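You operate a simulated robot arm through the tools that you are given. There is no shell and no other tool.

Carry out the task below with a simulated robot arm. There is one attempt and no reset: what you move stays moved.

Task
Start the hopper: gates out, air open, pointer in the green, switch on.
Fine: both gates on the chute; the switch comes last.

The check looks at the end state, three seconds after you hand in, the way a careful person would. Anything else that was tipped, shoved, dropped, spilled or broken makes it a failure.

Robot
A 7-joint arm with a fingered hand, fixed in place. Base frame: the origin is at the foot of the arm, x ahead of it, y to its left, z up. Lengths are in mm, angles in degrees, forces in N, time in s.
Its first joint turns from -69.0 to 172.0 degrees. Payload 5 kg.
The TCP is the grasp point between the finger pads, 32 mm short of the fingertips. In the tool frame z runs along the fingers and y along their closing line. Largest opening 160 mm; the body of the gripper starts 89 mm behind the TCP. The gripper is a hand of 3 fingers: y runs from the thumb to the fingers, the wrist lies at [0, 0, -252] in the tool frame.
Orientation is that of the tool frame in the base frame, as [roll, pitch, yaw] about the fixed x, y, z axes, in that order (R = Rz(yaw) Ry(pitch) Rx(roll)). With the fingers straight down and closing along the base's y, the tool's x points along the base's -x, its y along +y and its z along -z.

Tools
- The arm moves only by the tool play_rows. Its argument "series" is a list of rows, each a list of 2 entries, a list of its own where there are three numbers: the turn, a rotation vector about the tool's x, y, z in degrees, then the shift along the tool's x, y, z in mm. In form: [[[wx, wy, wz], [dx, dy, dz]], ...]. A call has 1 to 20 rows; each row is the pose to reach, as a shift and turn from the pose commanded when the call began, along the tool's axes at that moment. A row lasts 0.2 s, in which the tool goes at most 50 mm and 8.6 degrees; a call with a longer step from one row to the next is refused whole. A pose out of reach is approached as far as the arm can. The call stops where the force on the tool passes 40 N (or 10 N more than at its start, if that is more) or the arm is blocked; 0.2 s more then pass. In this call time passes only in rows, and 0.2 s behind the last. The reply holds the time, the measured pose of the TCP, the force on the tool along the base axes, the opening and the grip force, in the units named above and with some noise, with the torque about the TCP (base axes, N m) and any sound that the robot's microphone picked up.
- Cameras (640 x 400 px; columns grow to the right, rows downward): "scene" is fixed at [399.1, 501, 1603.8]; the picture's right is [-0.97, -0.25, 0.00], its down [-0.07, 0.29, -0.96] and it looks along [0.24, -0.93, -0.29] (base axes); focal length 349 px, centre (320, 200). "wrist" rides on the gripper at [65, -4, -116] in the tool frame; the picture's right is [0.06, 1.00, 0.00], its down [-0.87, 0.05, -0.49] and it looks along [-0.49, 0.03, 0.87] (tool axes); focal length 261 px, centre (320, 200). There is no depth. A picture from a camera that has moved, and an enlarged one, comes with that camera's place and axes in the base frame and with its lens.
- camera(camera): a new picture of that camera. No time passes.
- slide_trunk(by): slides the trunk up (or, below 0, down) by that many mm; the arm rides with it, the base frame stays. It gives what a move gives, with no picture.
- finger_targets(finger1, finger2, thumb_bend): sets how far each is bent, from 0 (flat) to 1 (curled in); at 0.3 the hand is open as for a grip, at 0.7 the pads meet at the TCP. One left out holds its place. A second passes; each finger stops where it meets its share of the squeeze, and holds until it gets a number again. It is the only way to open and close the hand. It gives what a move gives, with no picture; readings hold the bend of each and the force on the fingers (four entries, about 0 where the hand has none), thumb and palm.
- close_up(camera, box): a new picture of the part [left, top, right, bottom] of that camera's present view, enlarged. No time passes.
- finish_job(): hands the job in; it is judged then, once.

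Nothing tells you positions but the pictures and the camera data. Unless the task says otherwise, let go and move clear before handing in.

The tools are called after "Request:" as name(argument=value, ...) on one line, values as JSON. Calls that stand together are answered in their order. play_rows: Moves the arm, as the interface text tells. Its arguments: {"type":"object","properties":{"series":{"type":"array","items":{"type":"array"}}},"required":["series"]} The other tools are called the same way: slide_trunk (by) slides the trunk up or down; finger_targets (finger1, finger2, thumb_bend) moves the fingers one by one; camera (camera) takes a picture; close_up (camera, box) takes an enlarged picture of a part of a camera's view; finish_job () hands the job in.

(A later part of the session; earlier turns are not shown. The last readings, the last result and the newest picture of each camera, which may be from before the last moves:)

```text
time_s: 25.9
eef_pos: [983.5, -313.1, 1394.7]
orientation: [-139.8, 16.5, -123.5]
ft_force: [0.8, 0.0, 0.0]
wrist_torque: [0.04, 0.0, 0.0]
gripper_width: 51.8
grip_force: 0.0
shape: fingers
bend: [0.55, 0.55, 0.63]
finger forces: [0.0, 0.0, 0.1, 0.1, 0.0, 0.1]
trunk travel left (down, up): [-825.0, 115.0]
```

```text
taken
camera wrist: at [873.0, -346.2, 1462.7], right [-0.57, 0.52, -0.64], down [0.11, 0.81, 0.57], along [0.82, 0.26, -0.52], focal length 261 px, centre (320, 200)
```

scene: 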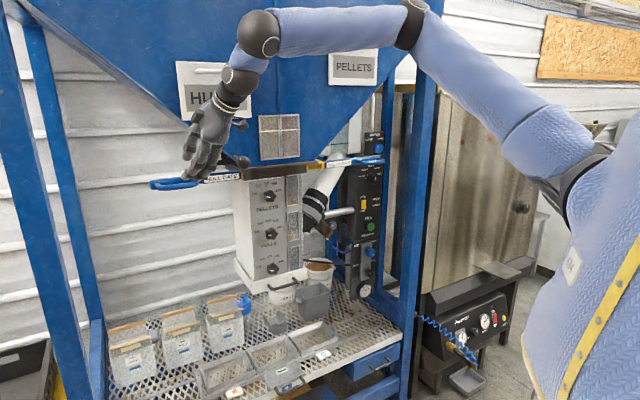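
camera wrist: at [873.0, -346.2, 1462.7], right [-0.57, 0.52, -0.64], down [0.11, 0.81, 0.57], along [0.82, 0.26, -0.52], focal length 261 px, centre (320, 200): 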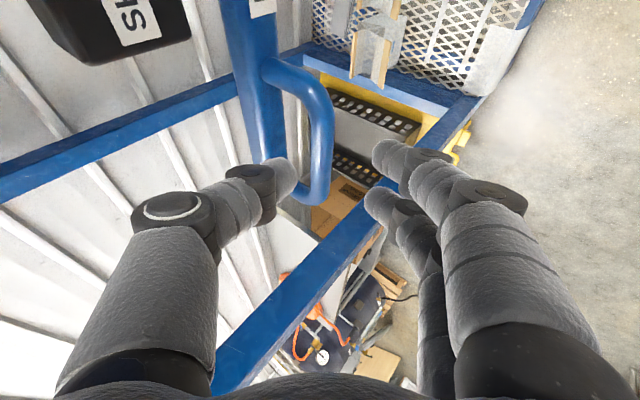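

Request:
play_rows(series=[[[0, 0, 0], [7, 0, 10]], [[0, 0, 0], [13, 0, 21]]])

Request:
camera(camera="wrist")

Request:
close_up(camera="scene", box=[130, 80, 290, 200])

```text
time_s: 26.5
eef_pos: [988.4, -325.5, 1375.0]
orientation: [-139.9, 16.3, -123.5]
ft_force: [-0.2, 0.3, -0.1]
wrist_torque: [-0.02, 0.03, 0.03]
gripper_width: 51.5
grip_force: 0.0
shape: fingers
bend: [0.55, 0.55, 0.63]
finger forces: [0.0, 0.0, 0.0, 0.0, 0.1, 0.1]
trunk travel left (down, up): [-825.0, 115.0]
```

```text
taken
camera wrist: at [878.9, -359.8, 1443.9], right [-0.57, 0.52, -0.64], down [0.11, 0.81, 0.57], along [0.82, 0.26, -0.52], focal length 261 px, centre (320, 200)
```

wrist: 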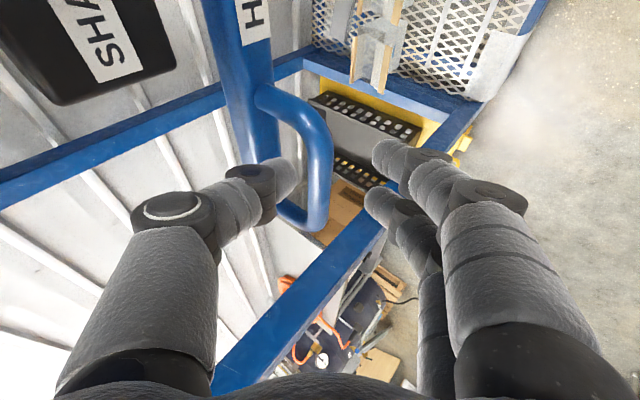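

```text
3.33 times, centred on (210, 140) of scene
camera zoom: at [399.1, 501.0, 1603.8], right [-0.97, -0.25, 0.0], down [-0.07, 0.29, -0.96], along [0.24, -0.93, -0.29], focal length 1164 px, centre (687, 400)
```

zoom: 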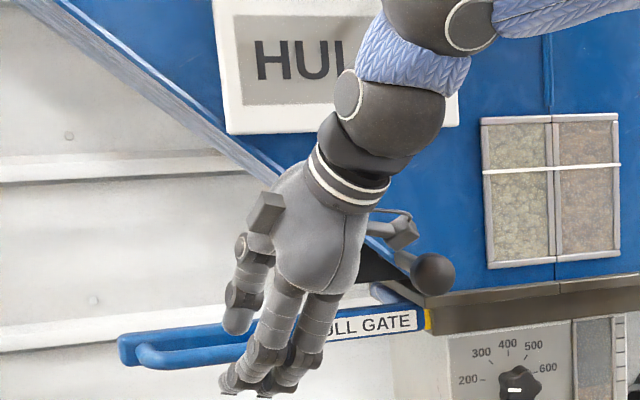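

The loop now sits between thumb and fingers, and the camera housing is still clear of the shaker ball. I'll grip here, near the outer end.

Request:
finger_targets(finger1=0.7, finger2=0.7, thumb_bend=0.7)

Request:
camera(camera="wrist")

Request:
close_up(camera="scene", box=[130, 80, 290, 200])

```text
time_s: 27.5
eef_pos: [988.7, -326.6, 1375.7]
orientation: [-139.7, 16.5, -123.5]
ft_force: [-1.2, 1.1, -0.4]
wrist_torque: [0.05, 0.03, 0.01]
gripper_width: 14.6
grip_force: 0.5
shape: fingers
bend: [0.69, 0.7, 0.7]
finger forces: [1.8, 0.0, 0.0, 0.0, 0.0, 0.0]
trunk travel left (down, up): [-825.0, 115.0]
```

```text
taken
camera wrist: at [878.4, -359.3, 1444.4], right [-0.57, 0.52, -0.64], down [0.11, 0.81, 0.57], along [0.82, 0.26, -0.52], focal length 261 px, centre (320, 200)
```

wrist: 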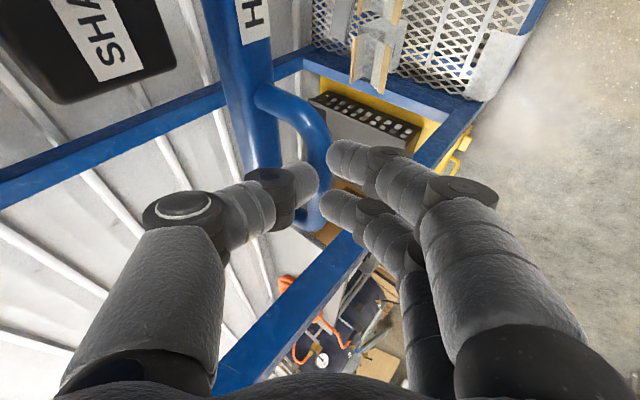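

```text
3.33 times, centred on (210, 140) of scene
camera zoom: at [399.1, 501.0, 1603.8], right [-0.97, -0.25, 0.0], down [-0.07, 0.29, -0.96], along [0.24, -0.93, -0.29], focal length 1164 px, centre (687, 400)
```

zoom: 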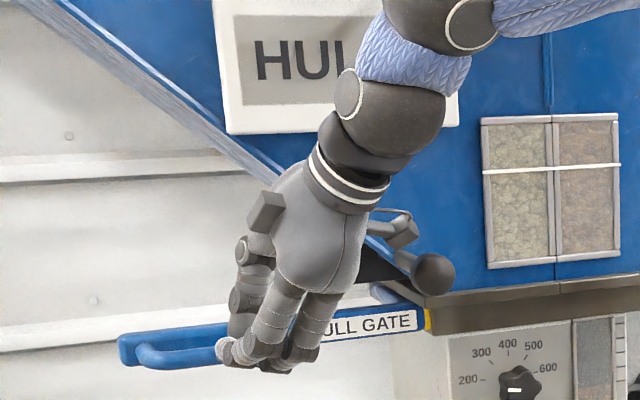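

The thumb closed above the tube instead of around it, so I need to go deeper. I'll reopen and look closely.

Request:
finger_targets(finger1=0.55, finger2=0.55, thumb_bend=0.62)

Request:
close_up(camera="wrist", box=[220, 60, 420, 260])

```text
time_s: 28.5
eef_pos: [988.6, -324.6, 1376.2]
orientation: [-139.7, 16.4, -123.5]
ft_force: [0.3, -1.2, -0.8]
wrist_torque: [0.04, 0.01, -0.01]
gripper_width: 52.4
grip_force: 0.0
shape: fingers
bend: [0.55, 0.55, 0.62]
finger forces: [0.0, 0.0, 0.0, 0.1, 0.0, 0.0]
trunk travel left (down, up): [-825.0, 115.0]
```

```text
2.00 times, centred on (320, 160) of wrist
camera zoom: at [878.6, -359.5, 1444.3], right [-0.57, 0.52, -0.64], down [0.11, 0.81, 0.57], along [0.82, 0.26, -0.52], focal length 521 px, centre (320, 280)
```

zoom: 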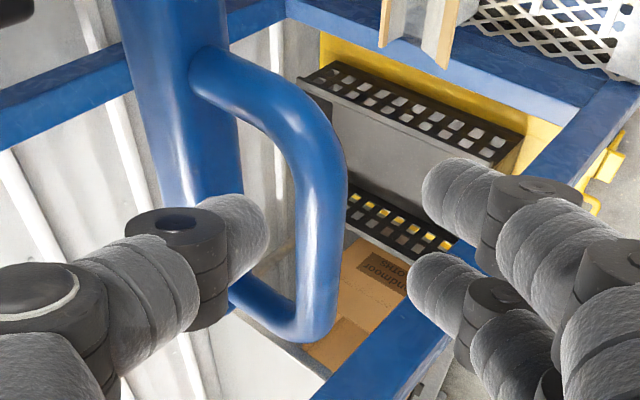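

The tube's middle lies at x≈0 and about 37 mm beyond the TCP. I'll advance 25 mm.

Request:
play_rows(series=[[[0, 0, 0], [0, 0, 9]], [[0, 0, 0], [0, 0, 17]], [[0, 0, 0], [0, 0, 25]]])

Request:
close_up(camera="wrist", box=[220, 60, 420, 260])

Request:
close_up(camera="scene", box=[130, 80, 290, 200])

```text
time_s: 29.3
eef_pos: [1005.6, -331.6, 1356.3]
orientation: [-139.8, 16.5, -123.5]
ft_force: [0.3, 0.0, 0.0]
wrist_torque: [-0.01, 0.01, -0.01]
gripper_width: 53.0
grip_force: 0.1
shape: fingers
bend: [0.55, 0.55, 0.62]
finger forces: [0.0, 0.0, 0.0, 0.0, 0.1, 0.0]
trunk travel left (down, up): [-825.0, 115.0]
```

```text
2.00 times, centred on (320, 160) of wrist
camera zoom: at [896.1, -363.9, 1425.3], right [-0.57, 0.52, -0.64], down [0.11, 0.81, 0.57], along [0.82, 0.26, -0.52], focal length 521 px, centre (320, 280)
```

zoom: 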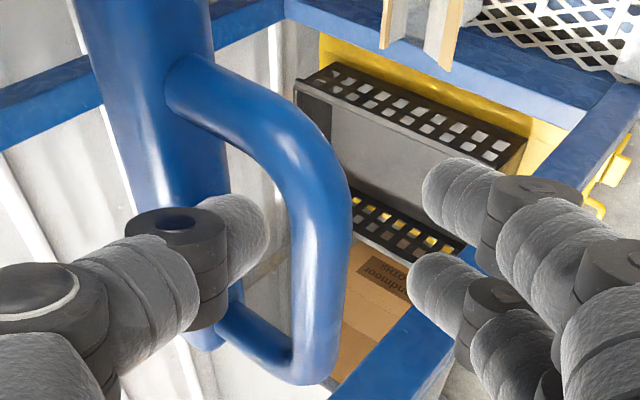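

```text
3.33 times, centred on (210, 140) of scene
camera zoom: at [399.1, 501.0, 1603.8], right [-0.97, -0.25, 0.0], down [-0.07, 0.29, -0.96], along [0.24, -0.93, -0.29], focal length 1164 px, centre (687, 400)
```

zoom: 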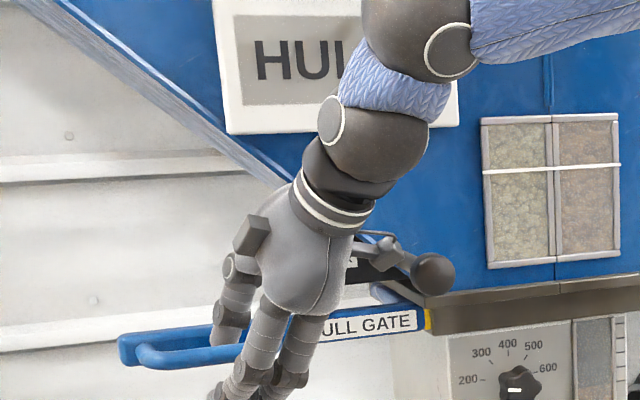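

Request:
play_rows(series=[[[0, 0, 0], [0, 2, 8]]])

Request:
finger_targets(finger1=0.7, finger2=0.7, thumb_bend=0.7)

Request:
close_up(camera="wrist", box=[220, 60, 420, 260])

```text
time_s: 29.7
eef_pos: [1010.8, -329.7, 1350.2]
orientation: [-139.7, 16.5, -123.5]
ft_force: [-1.3, 0.2, 1.1]
wrist_torque: [0.0, 0.0, 0.03]
gripper_width: 52.4
grip_force: 0.7
shape: fingers
bend: [0.55, 0.55, 0.62]
finger forces: [0.0, 0.0, 0.0, 0.1, 1.2, 0.0]
trunk travel left (down, up): [-825.0, 115.0]
```

```text
time_s: 30.7
eef_pos: [1008.3, -330.5, 1349.5]
orientation: [-139.7, 16.5, -123.4]
ft_force: [2.2, -0.7, 0.2]
wrist_torque: [0.04, -0.01, -0.01]
gripper_width: 14.1
grip_force: 1.3
shape: fingers
bend: [0.7, 0.69, 0.69]
finger forces: [0.1, 0.6, 0.0, 0.0, 2.0, 0.0]
trunk travel left (down, up): [-825.0, 115.0]
```

```text
2.00 times, centred on (320, 160) of wrist
camera zoom: at [900.1, -364.1, 1418.8], right [-0.57, 0.52, -0.64], down [0.11, 0.81, 0.57], along [0.82, 0.26, -0.52], focal length 521 px, centre (320, 280)
```

zoom: 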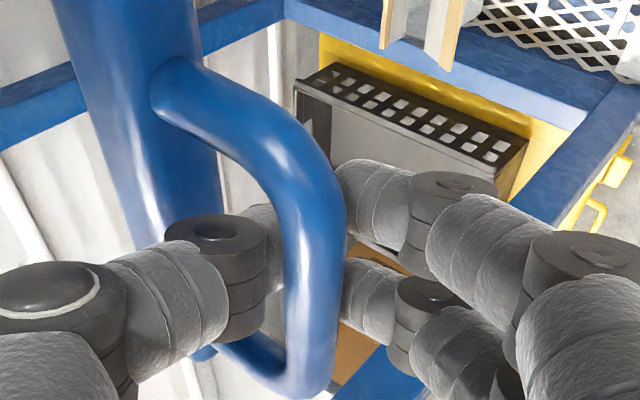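

The tube is now between thumb and fingers. I'll squeeze and pull along +g.

Request:
finger_targets(finger1=0.8, finger2=0.8, thumb_bend=0.8)

Request:
play_rows(series=[[[0, 0, 0], [-9.3, 0, 3.6]], [[0, 0, 0], [-18.6, 0, 7.2]], [[0, 0, 0], [-28, 0, 10.9]], [[0, 0, 0], [-37.3, 0, 14.5]]])

Request:
camera(camera="scene")

Request:
camera(camera="wrist")

```text
time_s: 31.7
eef_pos: [1011.4, -331.8, 1346.0]
orientation: [-140.0, 16.4, -123.5]
ft_force: [12.9, -6.1, -12.5]
wrist_torque: [-0.09, 0.11, 0.07]
gripper_width: 4.2
grip_force: 20.8
shape: fingers
bend: [0.78, 0.74, 0.73]
finger forces: [8.7, 12.5, 0.0, 0.0, 20.0, 0.1]
trunk travel left (down, up): [-825.0, 115.0]
```

```text
time_s: 32.7
eef_pos: [1042.4, -302.8, 1348.4]
orientation: [-139.9, 16.4, -123.6]
ft_force: [4.5, -7.7, -18.4]
wrist_torque: [-0.15, 0.17, 0.02]
gripper_width: 3.8
grip_force: 20.1
shape: fingers
bend: [0.78, 0.74, 0.73]
finger forces: [9.4, 13.0, 0.0, 0.0, 18.5, 0.1]
trunk travel left (down, up): [-825.0, 115.0]
```

```text
taken
```

scene: 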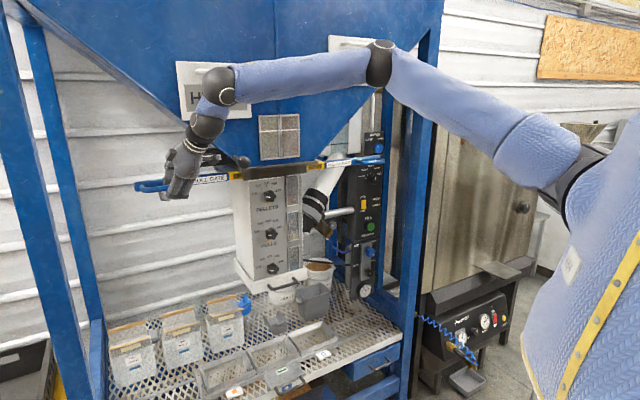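

```text
taken
camera wrist: at [931.9, -337.7, 1416.7], right [-0.57, 0.52, -0.63], down [0.11, 0.81, 0.57], along [0.81, 0.26, -0.52], focal length 261 px, centre (320, 200)
```

wrist: 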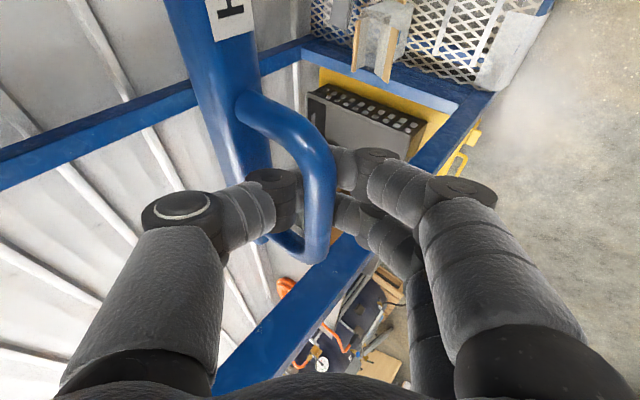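

The hull gate is sliding and its yellow mark has appeared. I'll keep pulling.

Request:
play_rows(series=[[[0, 0, 0], [-9.3, 0, 3.6]], [[0, 0, 0], [-18.6, 0, 7.2]], [[0, 0, 0], [-28, 0, 10.9]], [[0, 0, 0], [-37.3, 0, 14.5]], [[0, 0, 0], [-46.6, 0, 18.1]], [[0, 0, 0], [-56, 0, 21.7]]])

Request:
close_up(camera="scene", box=[110, 100, 270, 220])

Request:
camera(camera="wrist")

```text
time_s: 34.1
eef_pos: [1064.5, -283.0, 1348.6]
orientation: [-139.8, 16.5, -123.5]
ft_force: [-3.9, -8.5, -19.1]
wrist_torque: [-0.13, 0.19, 0.06]
gripper_width: 3.3
grip_force: 19.7
shape: fingers
bend: [0.78, 0.74, 0.73]
finger forces: [9.8, 13.0, 0.0, 0.0, 17.2, 0.0]
out of reach, approached as far as the arm can: row 4, 5, 6
trunk travel left (down, up): [-825.0, 115.0]
```

```text
3.33 times, centred on (190, 160) of scene
camera zoom: at [399.1, 501.0, 1603.8], right [-0.97, -0.25, 0.0], down [-0.07, 0.29, -0.96], along [0.24, -0.93, -0.29], focal length 1164 px, centre (753, 333)
```

zoom: 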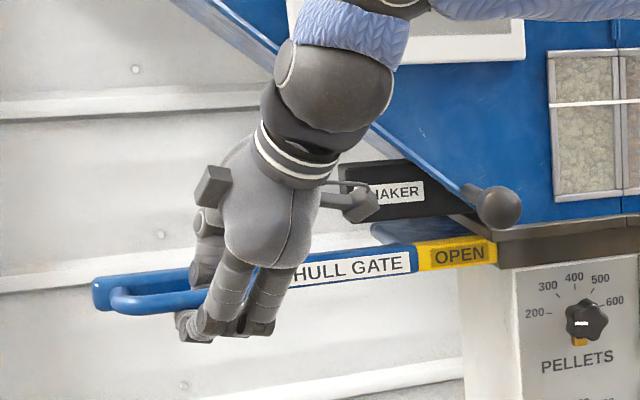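

```text
taken
camera wrist: at [954.3, -317.1, 1416.7], right [-0.57, 0.52, -0.63], down [0.11, 0.81, 0.58], along [0.82, 0.26, -0.52], focal length 261 px, centre (320, 200)
```

wrist: 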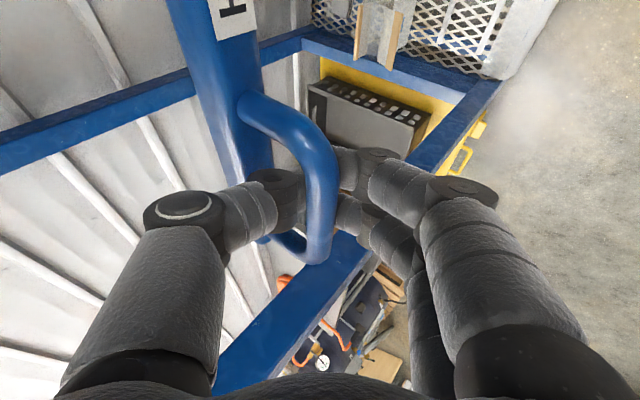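

The OPEN mark is mostly exposed, but reach stopped me before any end stop was felt. I'll lean a bit more and pull further.

Request:
play_rows(series=[[[0, -4, 0], [-5, 0, 2]], [[0, -8, 0], [-9.3, 0, 3.6]], [[0, -10, 0], [-14, 0, 5.4]], [[0, -12, 0], [-18.6, 0, 7.2]]])

Request:
close_up(camera="scene", box=[110, 100, 270, 220])

```text
time_s: 35.1
eef_pos: [1077.5, -272.7, 1347.7]
orientation: [-136.9, 25.5, -115.1]
ft_force: [-10.3, -22.4, -24.4]
wrist_torque: [-0.5, 0.39, 0.0]
gripper_width: 2.7
grip_force: 20.2
shape: fingers
bend: [0.78, 0.74, 0.74]
finger forces: [0.0, 22.9, 0.1, 0.0, 17.3, 0.1]
trunk travel left (down, up): [-825.0, 115.0]
```

```text
3.33 times, centred on (190, 160) of scene
camera zoom: at [399.1, 501.0, 1603.8], right [-0.97, -0.25, 0.0], down [-0.07, 0.29, -0.96], along [0.24, -0.93, -0.29], focal length 1164 px, centre (753, 333)
```

zoom: 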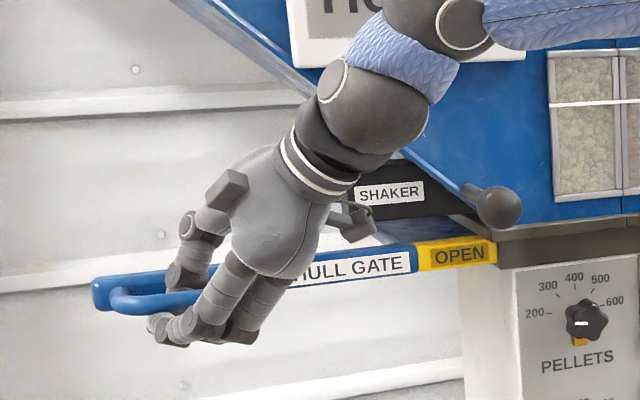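

The gate did not move further and the force rose, so the hull gate is at its stop. I'll release and withdraw.

Request:
finger_targets(finger1=0.55, finger2=0.55, thumb_bend=0.62)

Request:
camera(camera="wrist")

```text
time_s: 36.1
eef_pos: [1076.2, -267.2, 1351.4]
orientation: [-136.8, 25.5, -114.9]
ft_force: [-1.1, 2.0, -0.2]
wrist_torque: [0.01, -0.02, 0.07]
gripper_width: 50.7
grip_force: 1.6
shape: fingers
bend: [0.55, 0.55, 0.63]
finger forces: [0.0, 0.1, 0.1, 0.1, 2.7, 0.0]
trunk travel left (down, up): [-825.0, 115.0]
```

```text
taken
camera wrist: at [965.9, -322.0, 1401.1], right [-0.56, 0.52, -0.65], down [-0.07, 0.75, 0.66], along [0.83, 0.42, -0.38], focal length 261 px, centre (320, 200)
```

wrist: 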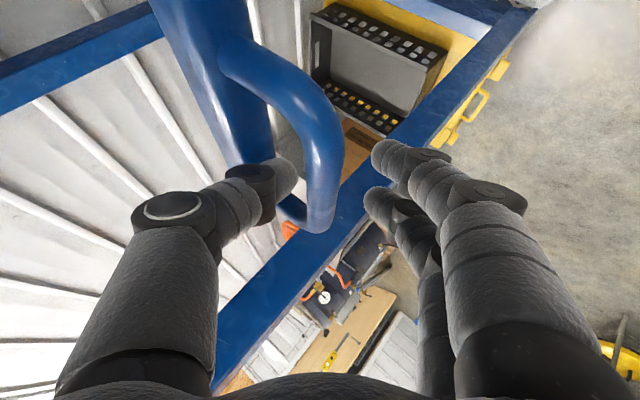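

Request:
play_rows(series=[[[0, 0, 0], [0, 3, -8]], [[0, 0, 0], [0, 4, -30]], [[0, 0, 0], [0, 4, -60]], [[0, 0, 0], [0, 4, -90]]])

Request:
camera(camera="wrist")

Request:
camera(camera="scene")

```text
time_s: 37.1
eef_pos: [1004.7, -265.0, 1410.5]
orientation: [-136.5, 25.4, -114.9]
ft_force: [0.5, 0.5, -0.2]
wrist_torque: [-0.04, -0.02, 0.0]
gripper_width: 52.8
grip_force: 0.1
shape: fingers
bend: [0.55, 0.55, 0.62]
finger forces: [0.0, 0.0, 0.0, 0.1, 0.0, 0.1]
trunk travel left (down, up): [-825.0, 115.0]
```

```text
taken
camera wrist: at [894.5, -318.5, 1459.6], right [-0.56, 0.52, -0.65], down [-0.07, 0.75, 0.66], along [0.83, 0.41, -0.38], focal length 261 px, centre (320, 200)
```

wrist: 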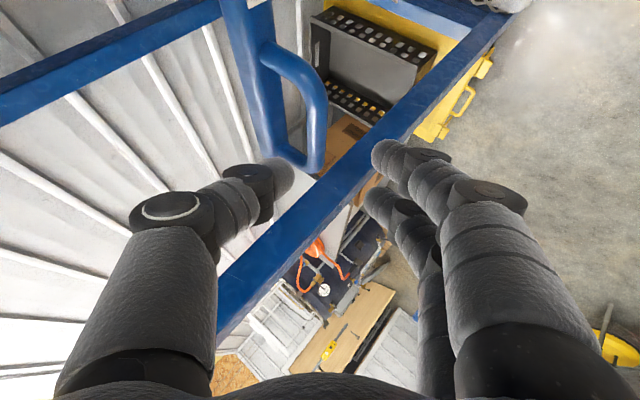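

```text
taken
```

scene: 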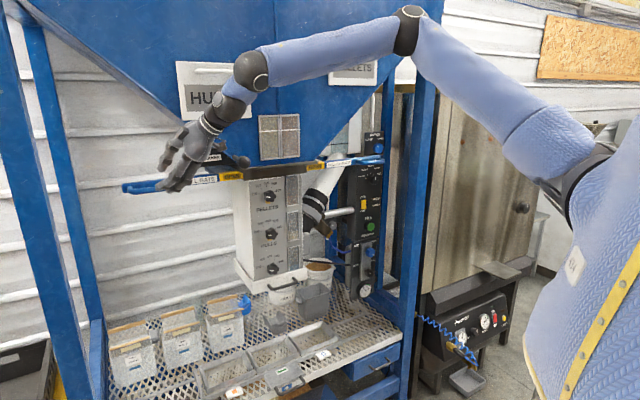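

Both gates are out. Next I'll pull the hand well clear of the hopper, return in front of the panel, and lower the trunk to panel height.

Request:
play_rows(series=[[[0, 0, 0], [-14, 33, -22]], [[0, 0, 0], [-28, 65, -44]], [[0, 0, 0], [-42, 98, -65]], [[0, 0, 0], [-57, 131, -87]], [[0, 0, 0], [-71, 163, -109]], [[0, 0, 0], [-85, 196, -131]]])

Request:
camera(camera="scene")

Request:
close_up(camera="scene", box=[330, 180, 458, 300])

```text
time_s: 38.5
eef_pos: [835.4, -91.8, 1409.4]
orientation: [-136.7, 25.6, -114.8]
ft_force: [-0.9, 0.6, 0.1]
wrist_torque: [0.01, 0.06, 0.02]
gripper_width: 53.2
grip_force: 0.1
shape: fingers
bend: [0.55, 0.55, 0.62]
finger forces: [0.0, 0.0, 0.0, 0.1, 0.1, 0.1]
out of reach, approached as far as the arm can: row 6
trunk travel left (down, up): [-825.0, 115.0]
```

```text
taken
```

scene: 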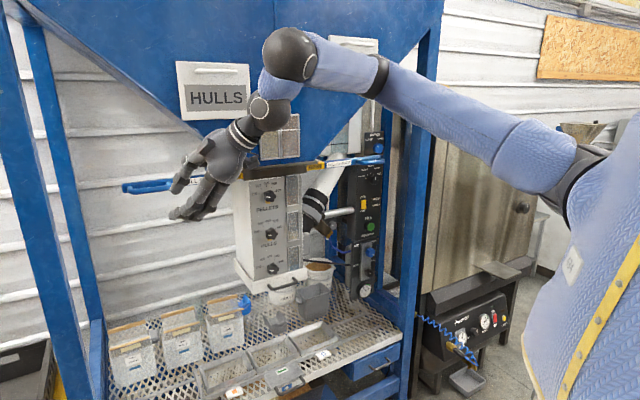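

```text
3.33 times, centred on (394, 240) of scene
camera zoom: at [399.1, 501.0, 1603.8], right [-0.97, -0.25, 0.0], down [-0.07, 0.29, -0.96], along [0.24, -0.93, -0.29], focal length 1164 px, centre (73, 67)
```

zoom: 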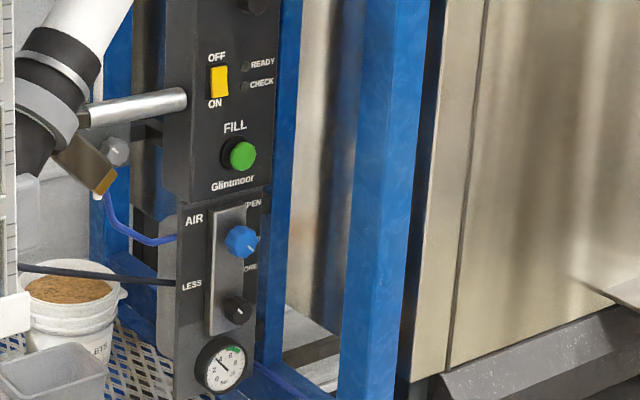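

The post face looks about 70–85 mm to the right of the AIR knob axis, so I'll approach the panel obliquely from the left. First I'll bring the hand back in front of the panel.

Request:
play_rows(series=[[[0, 0, 0], [33, 0, -22]], [[0, 2, 0], [67, 0, -44]], [[0, 4, 0], [100, 0, -66]], [[0, 6, 0], [134, 0, -87]], [[0, 8, 0], [167, 0, -109]], [[0, 10, 0], [201, 0, -131]], [[0, 12, 0], [234, 0, -153]], [[0, 14, 0], [268, 0, -175]], [[0, 16, 0], [301, 0, -197]], [[0, 18, 0], [335, 0, -218]], [[0, 20, 0], [368, 0, -240]], [[0, 22, 0], [402, 0, -262]], [[0, 24, 0], [435, 0, -284]], [[0, 25, 0], [469, 0, -306]]])

Request:
slide_trunk(by=-380)

Request:
camera(camera="scene")

Request:
camera(camera="wrist")

```text
time_s: 41.5
eef_pos: [482.1, -515.1, 1465.0]
orientation: [-141.5, 6.6, -131.8]
ft_force: [-0.3, 0.2, 0.1]
wrist_torque: [0.01, -0.05, 0.01]
gripper_width: 53.2
grip_force: 0.1
shape: fingers
bend: [0.55, 0.55, 0.62]
finger forces: [0.0, 0.1, 0.0, 0.0, 0.1, 0.1]
out of reach, approached as far as the arm can: row 8, 9, 10, 11, 12, 13, 14
trunk travel left (down, up): [-825.0, 115.0]
```

```text
time_s: 45.2
eef_pos: [485.8, -514.9, 1084.0]
orientation: [-141.5, 6.4, -131.9]
ft_force: [0.3, 0.5, -0.4]
wrist_torque: [0.02, 0.01, 0.0]
gripper_width: 53.4
grip_force: 0.2
shape: fingers
bend: [0.55, 0.55, 0.62]
finger forces: [0.0, 0.1, 0.1, 0.0, 0.0, 0.0]
trunk travel left (down, up): [-445.0, 495.0]
```

```text
taken
```

scene: 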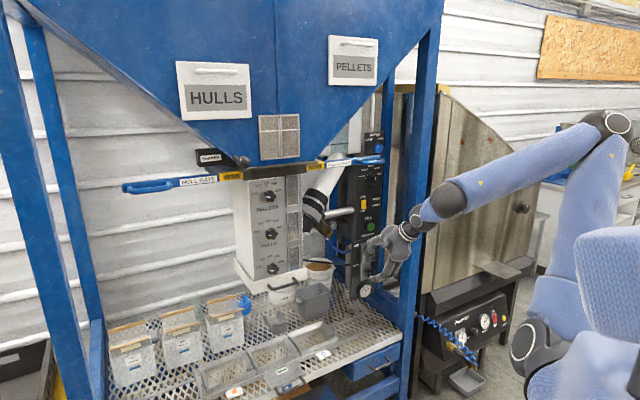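

```text
taken
camera wrist: at [381.8, -523.6, 1169.1], right [-0.58, 0.53, -0.62], down [0.29, 0.85, 0.45], along [0.76, 0.08, -0.64], focal length 261 px, centre (320, 200)
```

wrist: 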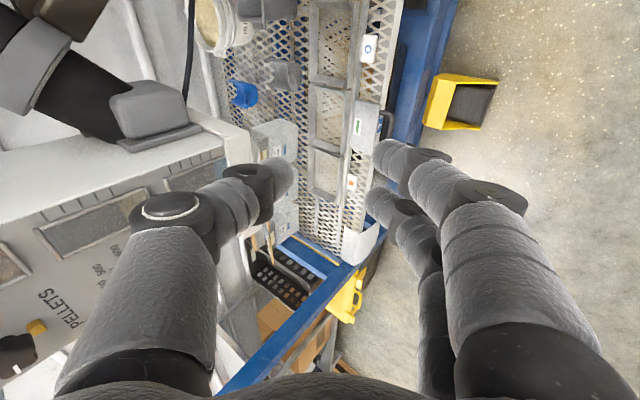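

Next I'll tilt the tool to horizontal, pointing obliquely at the panel, while moving to a staging point in front of it.

Request:
play_rows(series=[[[7.4, 3.1, 0.4], [30, -7, 16]], [[14.9, 6.2, 0.9], [61, -13, 33]], [[22.3, 9.3, 1.3], [91, -20, 49]], [[29.7, 12.3, 1.8], [122, -27, 66]], [[37.1, 15.4, 2.2], [152, -34, 82]], [[44.6, 18.5, 2.7], [183, -40, 99]], [[52.0, 21.6, 3.1], [213, -47, 115]]])

Request:
camera(camera="wrist")

Request:
camera(camera="scene")

```text
time_s: 46.8
eef_pos: [422.3, -790.1, 1055.9]
orientation: [-92.3, 0.1, -150.5]
ft_force: [-2.0, -0.5, 0.5]
wrist_torque: [0.02, 0.03, 0.22]
gripper_width: 53.4
grip_force: 0.1
shape: fingers
bend: [0.55, 0.55, 0.62]
finger forces: [0.1, 0.0, 0.1, 0.0, 0.0, 0.0]
out of reach, approached as far as the arm can: row 1, 2, 3, 4, 5, 6, 7
trunk travel left (down, up): [-445.0, 495.0]
```

```text
taken
camera wrist: at [308.1, -721.9, 1062.9], right [-0.07, 0.01, -1.0], down [0.51, 0.86, -0.03], along [0.85, -0.51, -0.06], focal length 261 px, centre (320, 200)
```

wrist: 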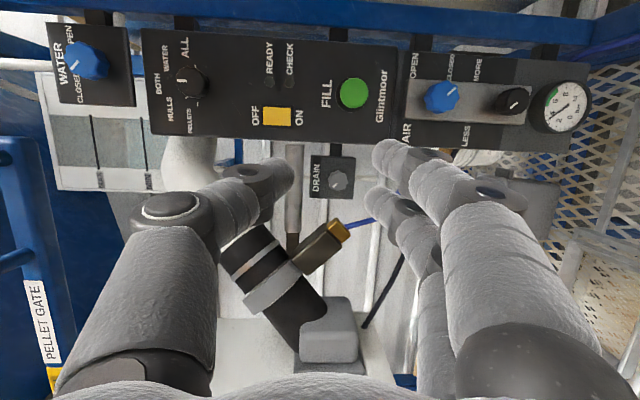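

```text
taken
```

scene: 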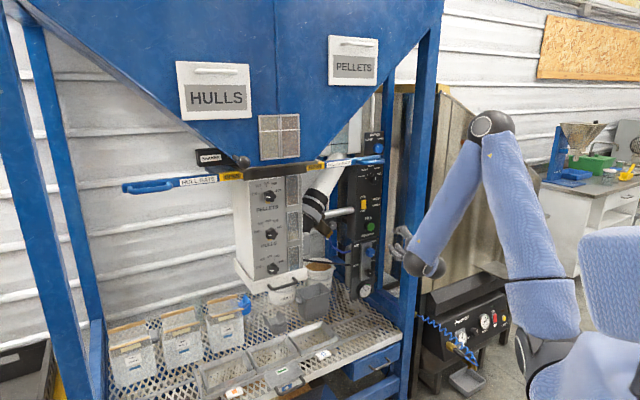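

The panel is now in clear view, rotated a quarter turn. I'll zoom in to read the AIR knob, regulator and gauge.

Request:
close_up(camera="wrist", box=[390, 40, 600, 170])

Request:
close_up(camera="wrist", box=[230, 30, 400, 150])

```text
3.05 times, centred on (495, 105) of wrist
camera zoom: at [308.1, -721.9, 1062.9], right [-0.07, 0.01, -1.0], down [0.51, 0.86, -0.03], along [0.85, -0.51, -0.06], focal length 794 px, centre (-213, 490)
```

zoom: 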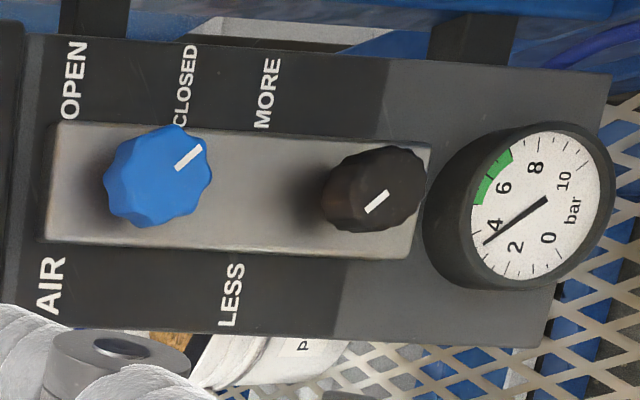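

```text
3.33 times, centred on (315, 90) of wrist
camera zoom: at [308.1, -721.9, 1062.9], right [-0.07, 0.01, -1.0], down [0.51, 0.86, -0.03], along [0.85, -0.51, -0.06], focal length 869 px, centre (337, 567)
```

zoom: 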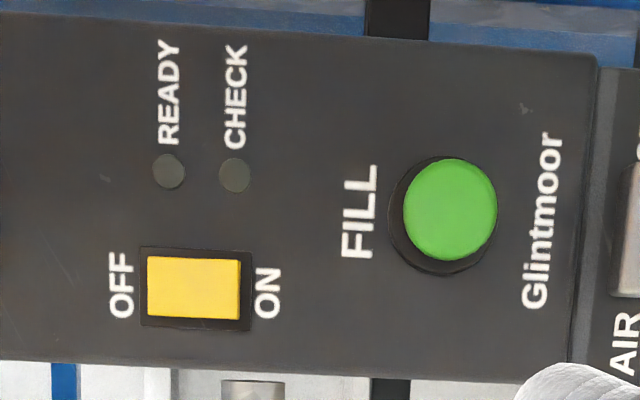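

The AIR knob at (544,-1048,867) points at CLOSED, lower right; OPEN is a quarter turn counter-clockwise. The gauge reads about 3.7 bar and green is 6–7. I'll lower the trunk and test the wrist's roll range in free space.

Request:
slide_trunk(by=-150)

Request:
play_rows(series=[[[0, 0, -8], [0, 0, 0]], [[0, 0, -16], [0, 0, 0]], [[0, 0, -24], [0, 0, 0]], [[0, 0, -32], [0, 0, 0]], [[0, 0, -40], [0, 0, 0]], [[0, 0, -48], [0, 0, 0]]])

Request:
camera(camera="scene")

Request:
camera(camera="wrist")

```text
time_s: 48.5
eef_pos: [426.5, -789.4, 904.2]
orientation: [-92.6, 0.1, -150.5]
ft_force: [-0.1, 0.5, -0.2]
wrist_torque: [0.01, 0.0, -0.03]
gripper_width: 53.1
grip_force: 0.1
shape: fingers
bend: [0.55, 0.55, 0.62]
finger forces: [0.1, 0.0, 0.0, 0.0, 0.0, 0.0]
trunk travel left (down, up): [-295.0, 645.0]
```

```text
time_s: 49.9
eef_pos: [426.6, -790.5, 902.7]
orientation: [-93.7, -48.2, -147.9]
ft_force: [0.2, 0.2, -0.2]
wrist_torque: [-0.03, -0.01, 0.0]
gripper_width: 53.4
grip_force: 0.0
shape: fingers
bend: [0.55, 0.55, 0.62]
finger forces: [0.0, 0.0, 0.0, 0.0, 0.0, 0.0]
trunk travel left (down, up): [-295.0, 645.0]
```

```text
taken
```

scene: 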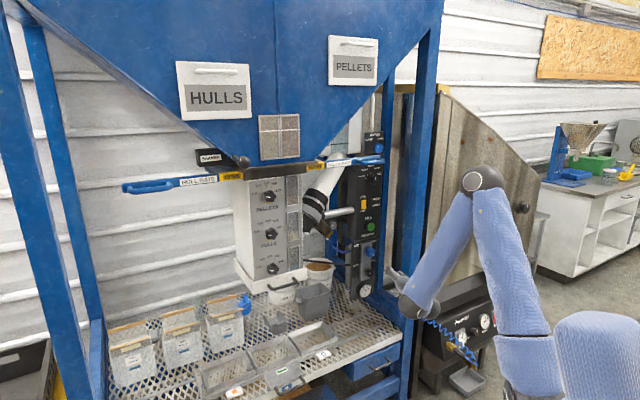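

```text
taken
camera wrist: at [334.3, -711.6, 958.6], right [-0.7, -0.36, -0.62], down [0.21, 0.72, -0.66], along [0.68, -0.59, -0.42], focal length 261 px, centre (320, 200)
```

wrist: 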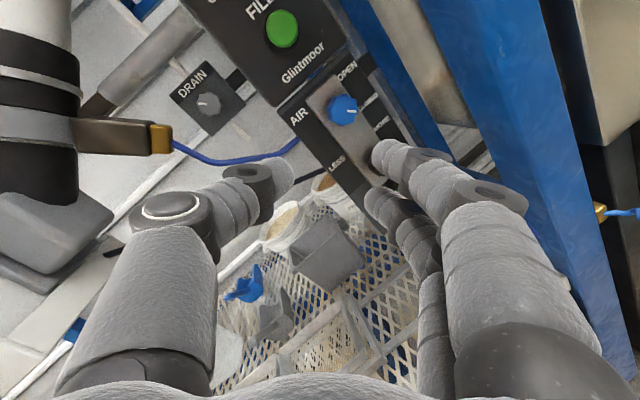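

The roll range is fine. I'll turn the hand to the starting angle for the counter-clockwise turn and open the fingers to fit the knob.

Request:
play_rows(series=[[[0, 0, 8.4], [0, 0, 0]], [[0, 0, 16.8], [0, 0, 0]], [[0, 0, 25.2], [0, 0, 0]], [[0, 0, 33.6], [0, 0, 0]], [[0, 0, 42], [0, 0, 0]], [[0, 0, 50.4], [0, 0, 0]], [[0, 0, 58.8], [0, 0, 0]], [[0, 0, 67.2], [0, 0, 0]], [[0, 0, 75.6], [0, 0, 0]], [[0, 0, 84], [0, 0, 0]], [[0, 0, 90], [0, 0, 0]]])

Request:
finger_targets(finger1=0.5, finger2=0.5, thumb_bend=0.5)

Request:
camera(camera="wrist")

Request:
camera(camera="scene")

```text
time_s: 52.3
eef_pos: [426.9, -790.1, 902.8]
orientation: [-93.4, 42.2, -152.9]
ft_force: [-1.0, -0.1, -0.2]
wrist_torque: [0.01, 0.01, 0.01]
gripper_width: 53.2
grip_force: 0.2
shape: fingers
bend: [0.55, 0.55, 0.62]
finger forces: [0.1, 0.1, 0.1, 0.1, 0.1, 0.0]
trunk travel left (down, up): [-295.0, 645.0]
```

```text
time_s: 53.3
eef_pos: [426.6, -790.8, 902.0]
orientation: [-93.4, 41.9, -152.8]
ft_force: [1.0, 0.2, 0.0]
wrist_torque: [0.0, 0.04, -0.02]
gripper_width: 86.3
grip_force: 0.1
shape: fingers
bend: [0.5, 0.5, 0.5]
finger forces: [0.1, 0.1, 0.0, 0.1, 0.0, 0.1]
trunk travel left (down, up): [-295.0, 645.0]
```

```text
taken
camera wrist: at [322.9, -713.3, 866.8], right [0.52, 0.33, -0.78], down [0.36, 0.74, 0.56], along [0.77, -0.58, 0.27], focal length 261 px, centre (320, 200)
```

wrist: 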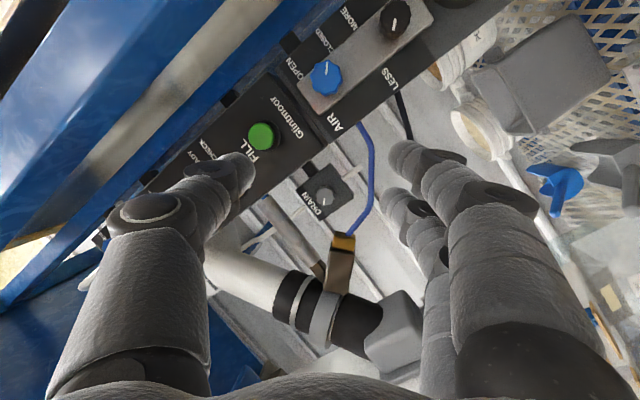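

```text
taken
```

scene: 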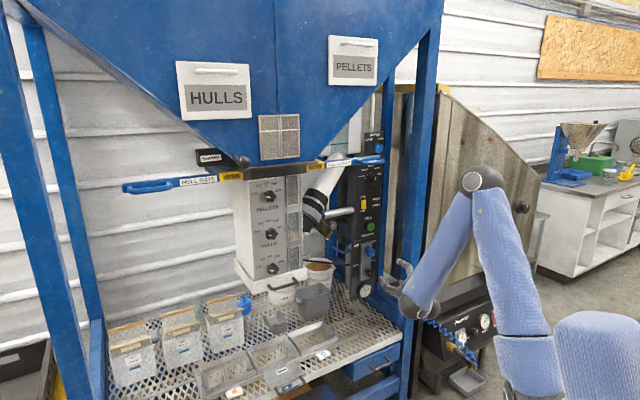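

The image confirms the knob at (544,-1047,865). I'll move to a point 100 mm in front of it.

Request:
play_rows(series=[[[0, 0, 0], [7, 0.5, 36]], [[0, 0, 0], [14, 1, 73]], [[0, 0, 0], [21, 1.6, 109]], [[0, 0, 0], [27, 2.2, 146]], [[0, 0, 0], [34, 2.7, 182]]])

Request:
camera(camera="wrist")

Request:
camera(camera="scene")

```text
time_s: 54.5
eef_pos: [494.6, -960.4, 870.1]
orientation: [-93.4, 42.1, -152.8]
ft_force: [-1.2, -0.3, -0.8]
wrist_torque: [-0.01, -0.03, 0.0]
gripper_width: 87.0
grip_force: 0.1
shape: fingers
bend: [0.5, 0.5, 0.5]
finger forces: [0.0, 0.0, 0.1, 0.1, 0.1, 0.0]
trunk travel left (down, up): [-295.0, 645.0]
```

```text
taken
camera wrist: at [391.6, -882.9, 834.1], right [0.52, 0.34, -0.78], down [0.36, 0.74, 0.56], along [0.77, -0.58, 0.27], focal length 261 px, centre (320, 200)
```

wrist: 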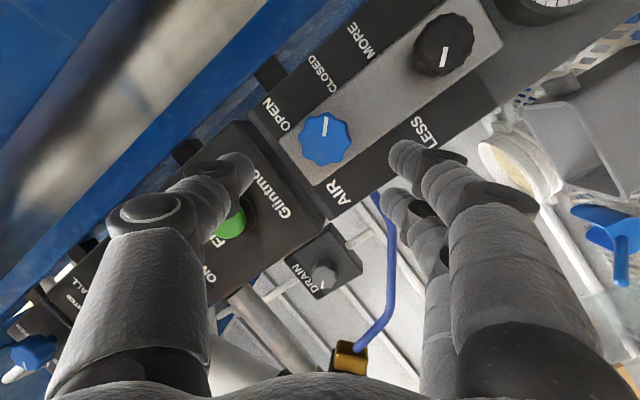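

```text
taken
```

scene: 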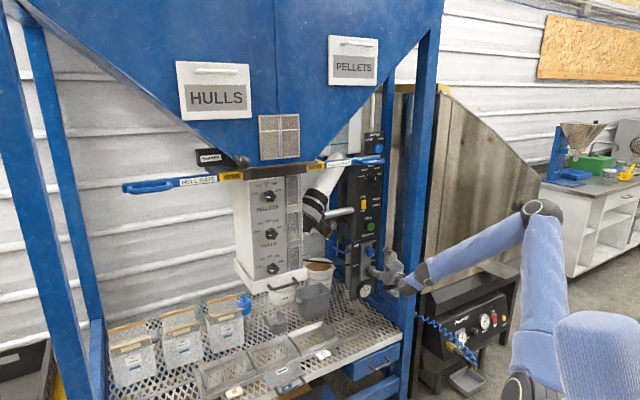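

Well aligned. I'll advance toward the knob in steps.

Request:
play_rows(series=[[[0, 0, 0], [0, 2, 25]], [[0, 0, 0], [0, 4, 50]], [[0, 0, 0], [0, 5, 66]]])

Request:
camera(camera="wrist")

Request:
close_up(camera="scene", box=[330, 220, 458, 300])

```text
time_s: 55.3
eef_pos: [530.9, -1015.2, 863.4]
orientation: [-93.3, 42.0, -152.9]
ft_force: [-0.3, -0.5, 0.5]
wrist_torque: [-0.02, 0.02, -0.04]
gripper_width: 87.2
grip_force: 0.0
shape: fingers
bend: [0.5, 0.5, 0.5]
finger forces: [0.0, 0.0, 0.0, 0.0, 0.1, 0.0]
trunk travel left (down, up): [-295.0, 645.0]
```

```text
taken
camera wrist: at [427.6, -937.8, 827.2], right [0.53, 0.33, -0.78], down [0.36, 0.74, 0.56], along [0.77, -0.58, 0.27], focal length 261 px, centre (320, 200)
```

wrist: 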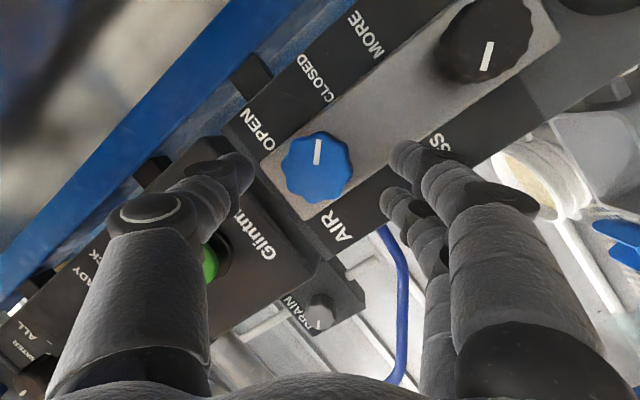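

```text
5.00 times, centred on (394, 260) of scene
camera zoom: at [399.1, 501.0, 1603.8], right [-0.97, -0.25, 0.0], down [-0.07, 0.29, -0.96], along [0.24, -0.93, -0.29], focal length 1747 px, centre (-50, -100)
```

zoom: 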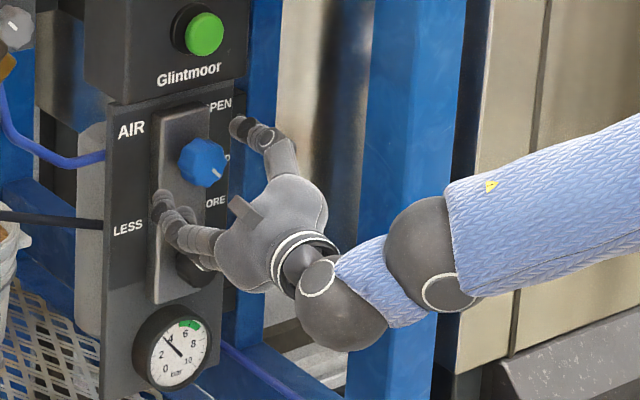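

Request:
play_rows(series=[[[0, 0, 0], [2, -1, 8]], [[0, 0, 0], [4, -2, 15]]])

Request:
camera(camera="wrist")

Request:
close_up(camera="scene", box=[330, 220, 458, 300])

```text
time_s: 55.9
eef_pos: [534.1, -1031.1, 861.4]
orientation: [-93.4, 41.8, -152.8]
ft_force: [0.4, 0.3, -0.2]
wrist_torque: [0.02, 0.03, 0.01]
gripper_width: 87.2
grip_force: 0.1
shape: fingers
bend: [0.5, 0.5, 0.5]
finger forces: [0.0, 0.0, 0.0, 0.1, 0.0, 0.0]
trunk travel left (down, up): [-295.0, 645.0]
```

```text
taken
camera wrist: at [430.6, -952.9, 825.0], right [0.52, 0.33, -0.78], down [0.36, 0.74, 0.56], along [0.77, -0.58, 0.27], focal length 261 px, centre (320, 200)
```

wrist: 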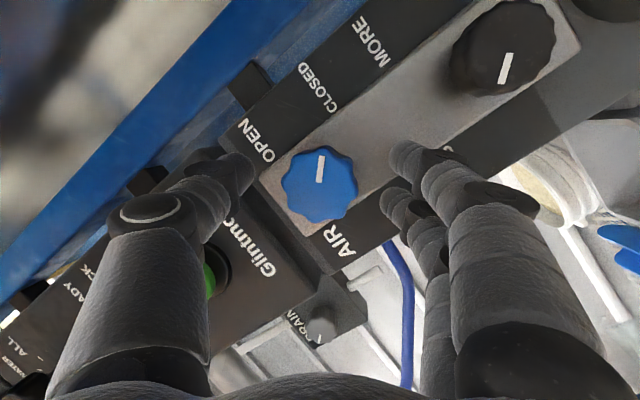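

```text
5.00 times, centred on (394, 260) of scene
camera zoom: at [399.1, 501.0, 1603.8], right [-0.97, -0.25, 0.0], down [-0.07, 0.29, -0.96], along [0.24, -0.93, -0.29], focal length 1747 px, centre (-50, -100)
```

zoom: 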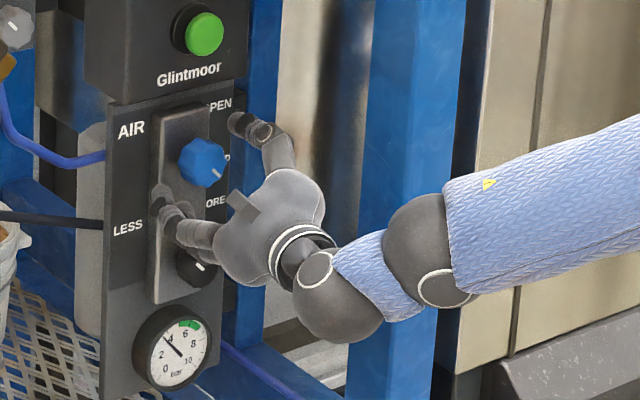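

Request:
play_rows(series=[[[0, 0, 0], [0, 0, 5]]])

Request:
finger_targets(finger1=0.62, finger2=0.62, thumb_bend=0.62)

Request:
camera(camera="wrist")

```text
time_s: 56.3
eef_pos: [537.0, -1033.8, 860.7]
orientation: [-93.4, 42.0, -152.8]
ft_force: [-0.9, 0.3, -0.2]
wrist_torque: [-0.01, 0.01, -0.01]
gripper_width: 87.0
grip_force: 0.0
shape: fingers
bend: [0.5, 0.5, 0.5]
finger forces: [0.1, 0.1, 0.1, 0.0, 0.0, 0.0]
trunk travel left (down, up): [-295.0, 645.0]
```

```text
time_s: 57.3
eef_pos: [537.0, -1034.6, 861.1]
orientation: [-93.3, 41.8, -152.8]
ft_force: [1.1, -0.3, 0.1]
wrist_torque: [-0.02, 0.0, 0.0]
gripper_width: 45.8
grip_force: 3.9
shape: fingers
bend: [0.61, 0.59, 0.61]
finger forces: [0.6, 3.4, 0.0, 0.1, 3.5, 0.0]
trunk travel left (down, up): [-295.0, 645.0]
```

```text
taken
camera wrist: at [432.9, -957.2, 825.2], right [0.52, 0.33, -0.78], down [0.36, 0.74, 0.56], along [0.77, -0.58, 0.27], focal length 261 px, centre (320, 200)
```

wrist: 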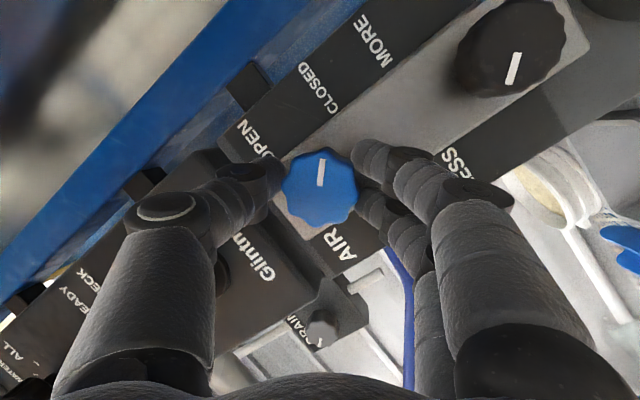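

Contact on both sides at about 45 mm. I'll squeeze and begin the counter-clockwise turn.

Request:
finger_targets(finger1=0.72, finger2=0.72, thumb_bend=0.72)

Request:
play_rows(series=[[[0, 0, -6], [0, 0, 0]], [[0, 0, -12], [0, 0, 0]], [[0, 0, -18], [0, 0, 0]], [[0, 0, -24], [0, 0, 0]], [[0, 0, -30], [0, 0, 0]]])

Request:
camera(camera="wrist")

```text
time_s: 58.3
eef_pos: [535.6, -1035.2, 858.9]
orientation: [-93.4, 42.0, -152.8]
ft_force: [6.9, -7.6, 0.1]
wrist_torque: [0.01, 0.0, 0.13]
gripper_width: 42.1
grip_force: 20.5
shape: fingers
bend: [0.64, 0.6, 0.64]
finger forces: [9.0, 11.1, 0.0, 0.0, 20.6, 0.1]
trunk travel left (down, up): [-295.0, 645.0]
```

```text
time_s: 59.5
eef_pos: [533.9, -1034.6, 863.1]
orientation: [-92.5, 11.9, -151.0]
ft_force: [-1.1, -3.5, 6.9]
wrist_torque: [-0.47, -0.52, -0.07]
gripper_width: 41.9
grip_force: 20.8
shape: fingers
bend: [0.64, 0.6, 0.66]
finger forces: [8.7, 10.1, 0.1, 0.0, 23.9, 0.0]
trunk travel left (down, up): [-295.0, 645.0]
```

```text
taken
camera wrist: at [420.7, -965.0, 857.4], right [0.11, 0.11, -0.99], down [0.51, 0.85, 0.15], along [0.85, -0.52, 0.03], focal length 261 px, centre (320, 200)
```

wrist: 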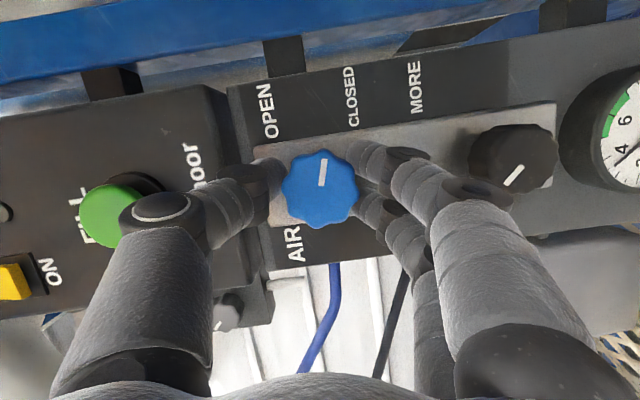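

The knob turns with the hand. I'll continue toward OPEN.

Request:
play_rows(series=[[[0, 0, -6], [0, 0, 0]], [[0, 0, -12], [0, 0, 0]], [[0, 0, -18], [0, 0, 0]], [[0, 0, -24], [0, 0, 0]], [[0, 0, -30], [0, 0, 0]], [[0, 0, -36], [0, 0, 0]], [[0, 0, -42], [0, 0, 0]]])

Request:
camera(camera="wrist")

Request:
close_up(camera="scene", box=[330, 220, 458, 300])

```text
time_s: 61.1
eef_pos: [535.8, -1033.7, 864.9]
orientation: [-92.7, -30.2, -149.3]
ft_force: [-9.3, 5.7, 20.4]
wrist_torque: [-1.05, -0.92, 0.34]
gripper_width: 42.5
grip_force: 27.6
shape: fingers
bend: [0.64, 0.61, 0.67]
finger forces: [10.8, 9.5, 0.1, 0.0, 34.8, 0.0]
trunk travel left (down, up): [-295.0, 645.0]
```

```text
taken
camera wrist: at [430.5, -960.5, 905.3], right [-0.5, -0.24, -0.83], down [0.38, 0.8, -0.46], along [0.78, -0.55, -0.31], focal length 261 px, centre (320, 200)
```

wrist: 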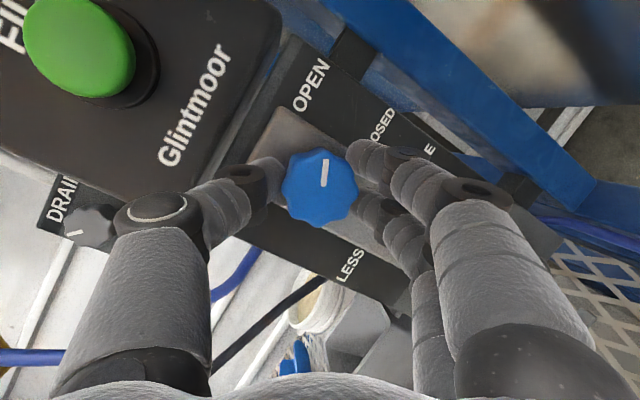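

```text
5.00 times, centred on (394, 260) of scene
camera zoom: at [399.1, 501.0, 1603.8], right [-0.97, -0.25, 0.0], down [-0.07, 0.29, -0.96], along [0.24, -0.93, -0.29], focal length 1747 px, centre (-50, -100)
```

zoom: 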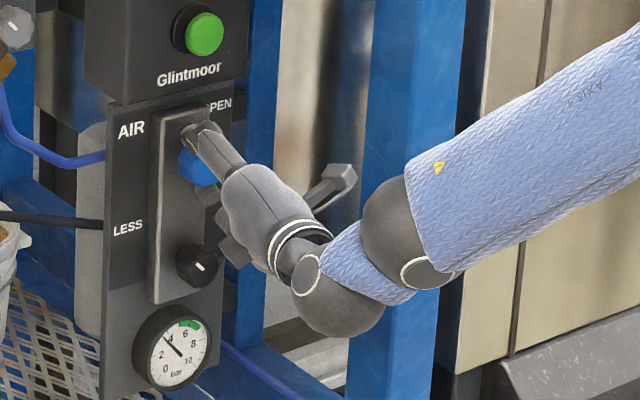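

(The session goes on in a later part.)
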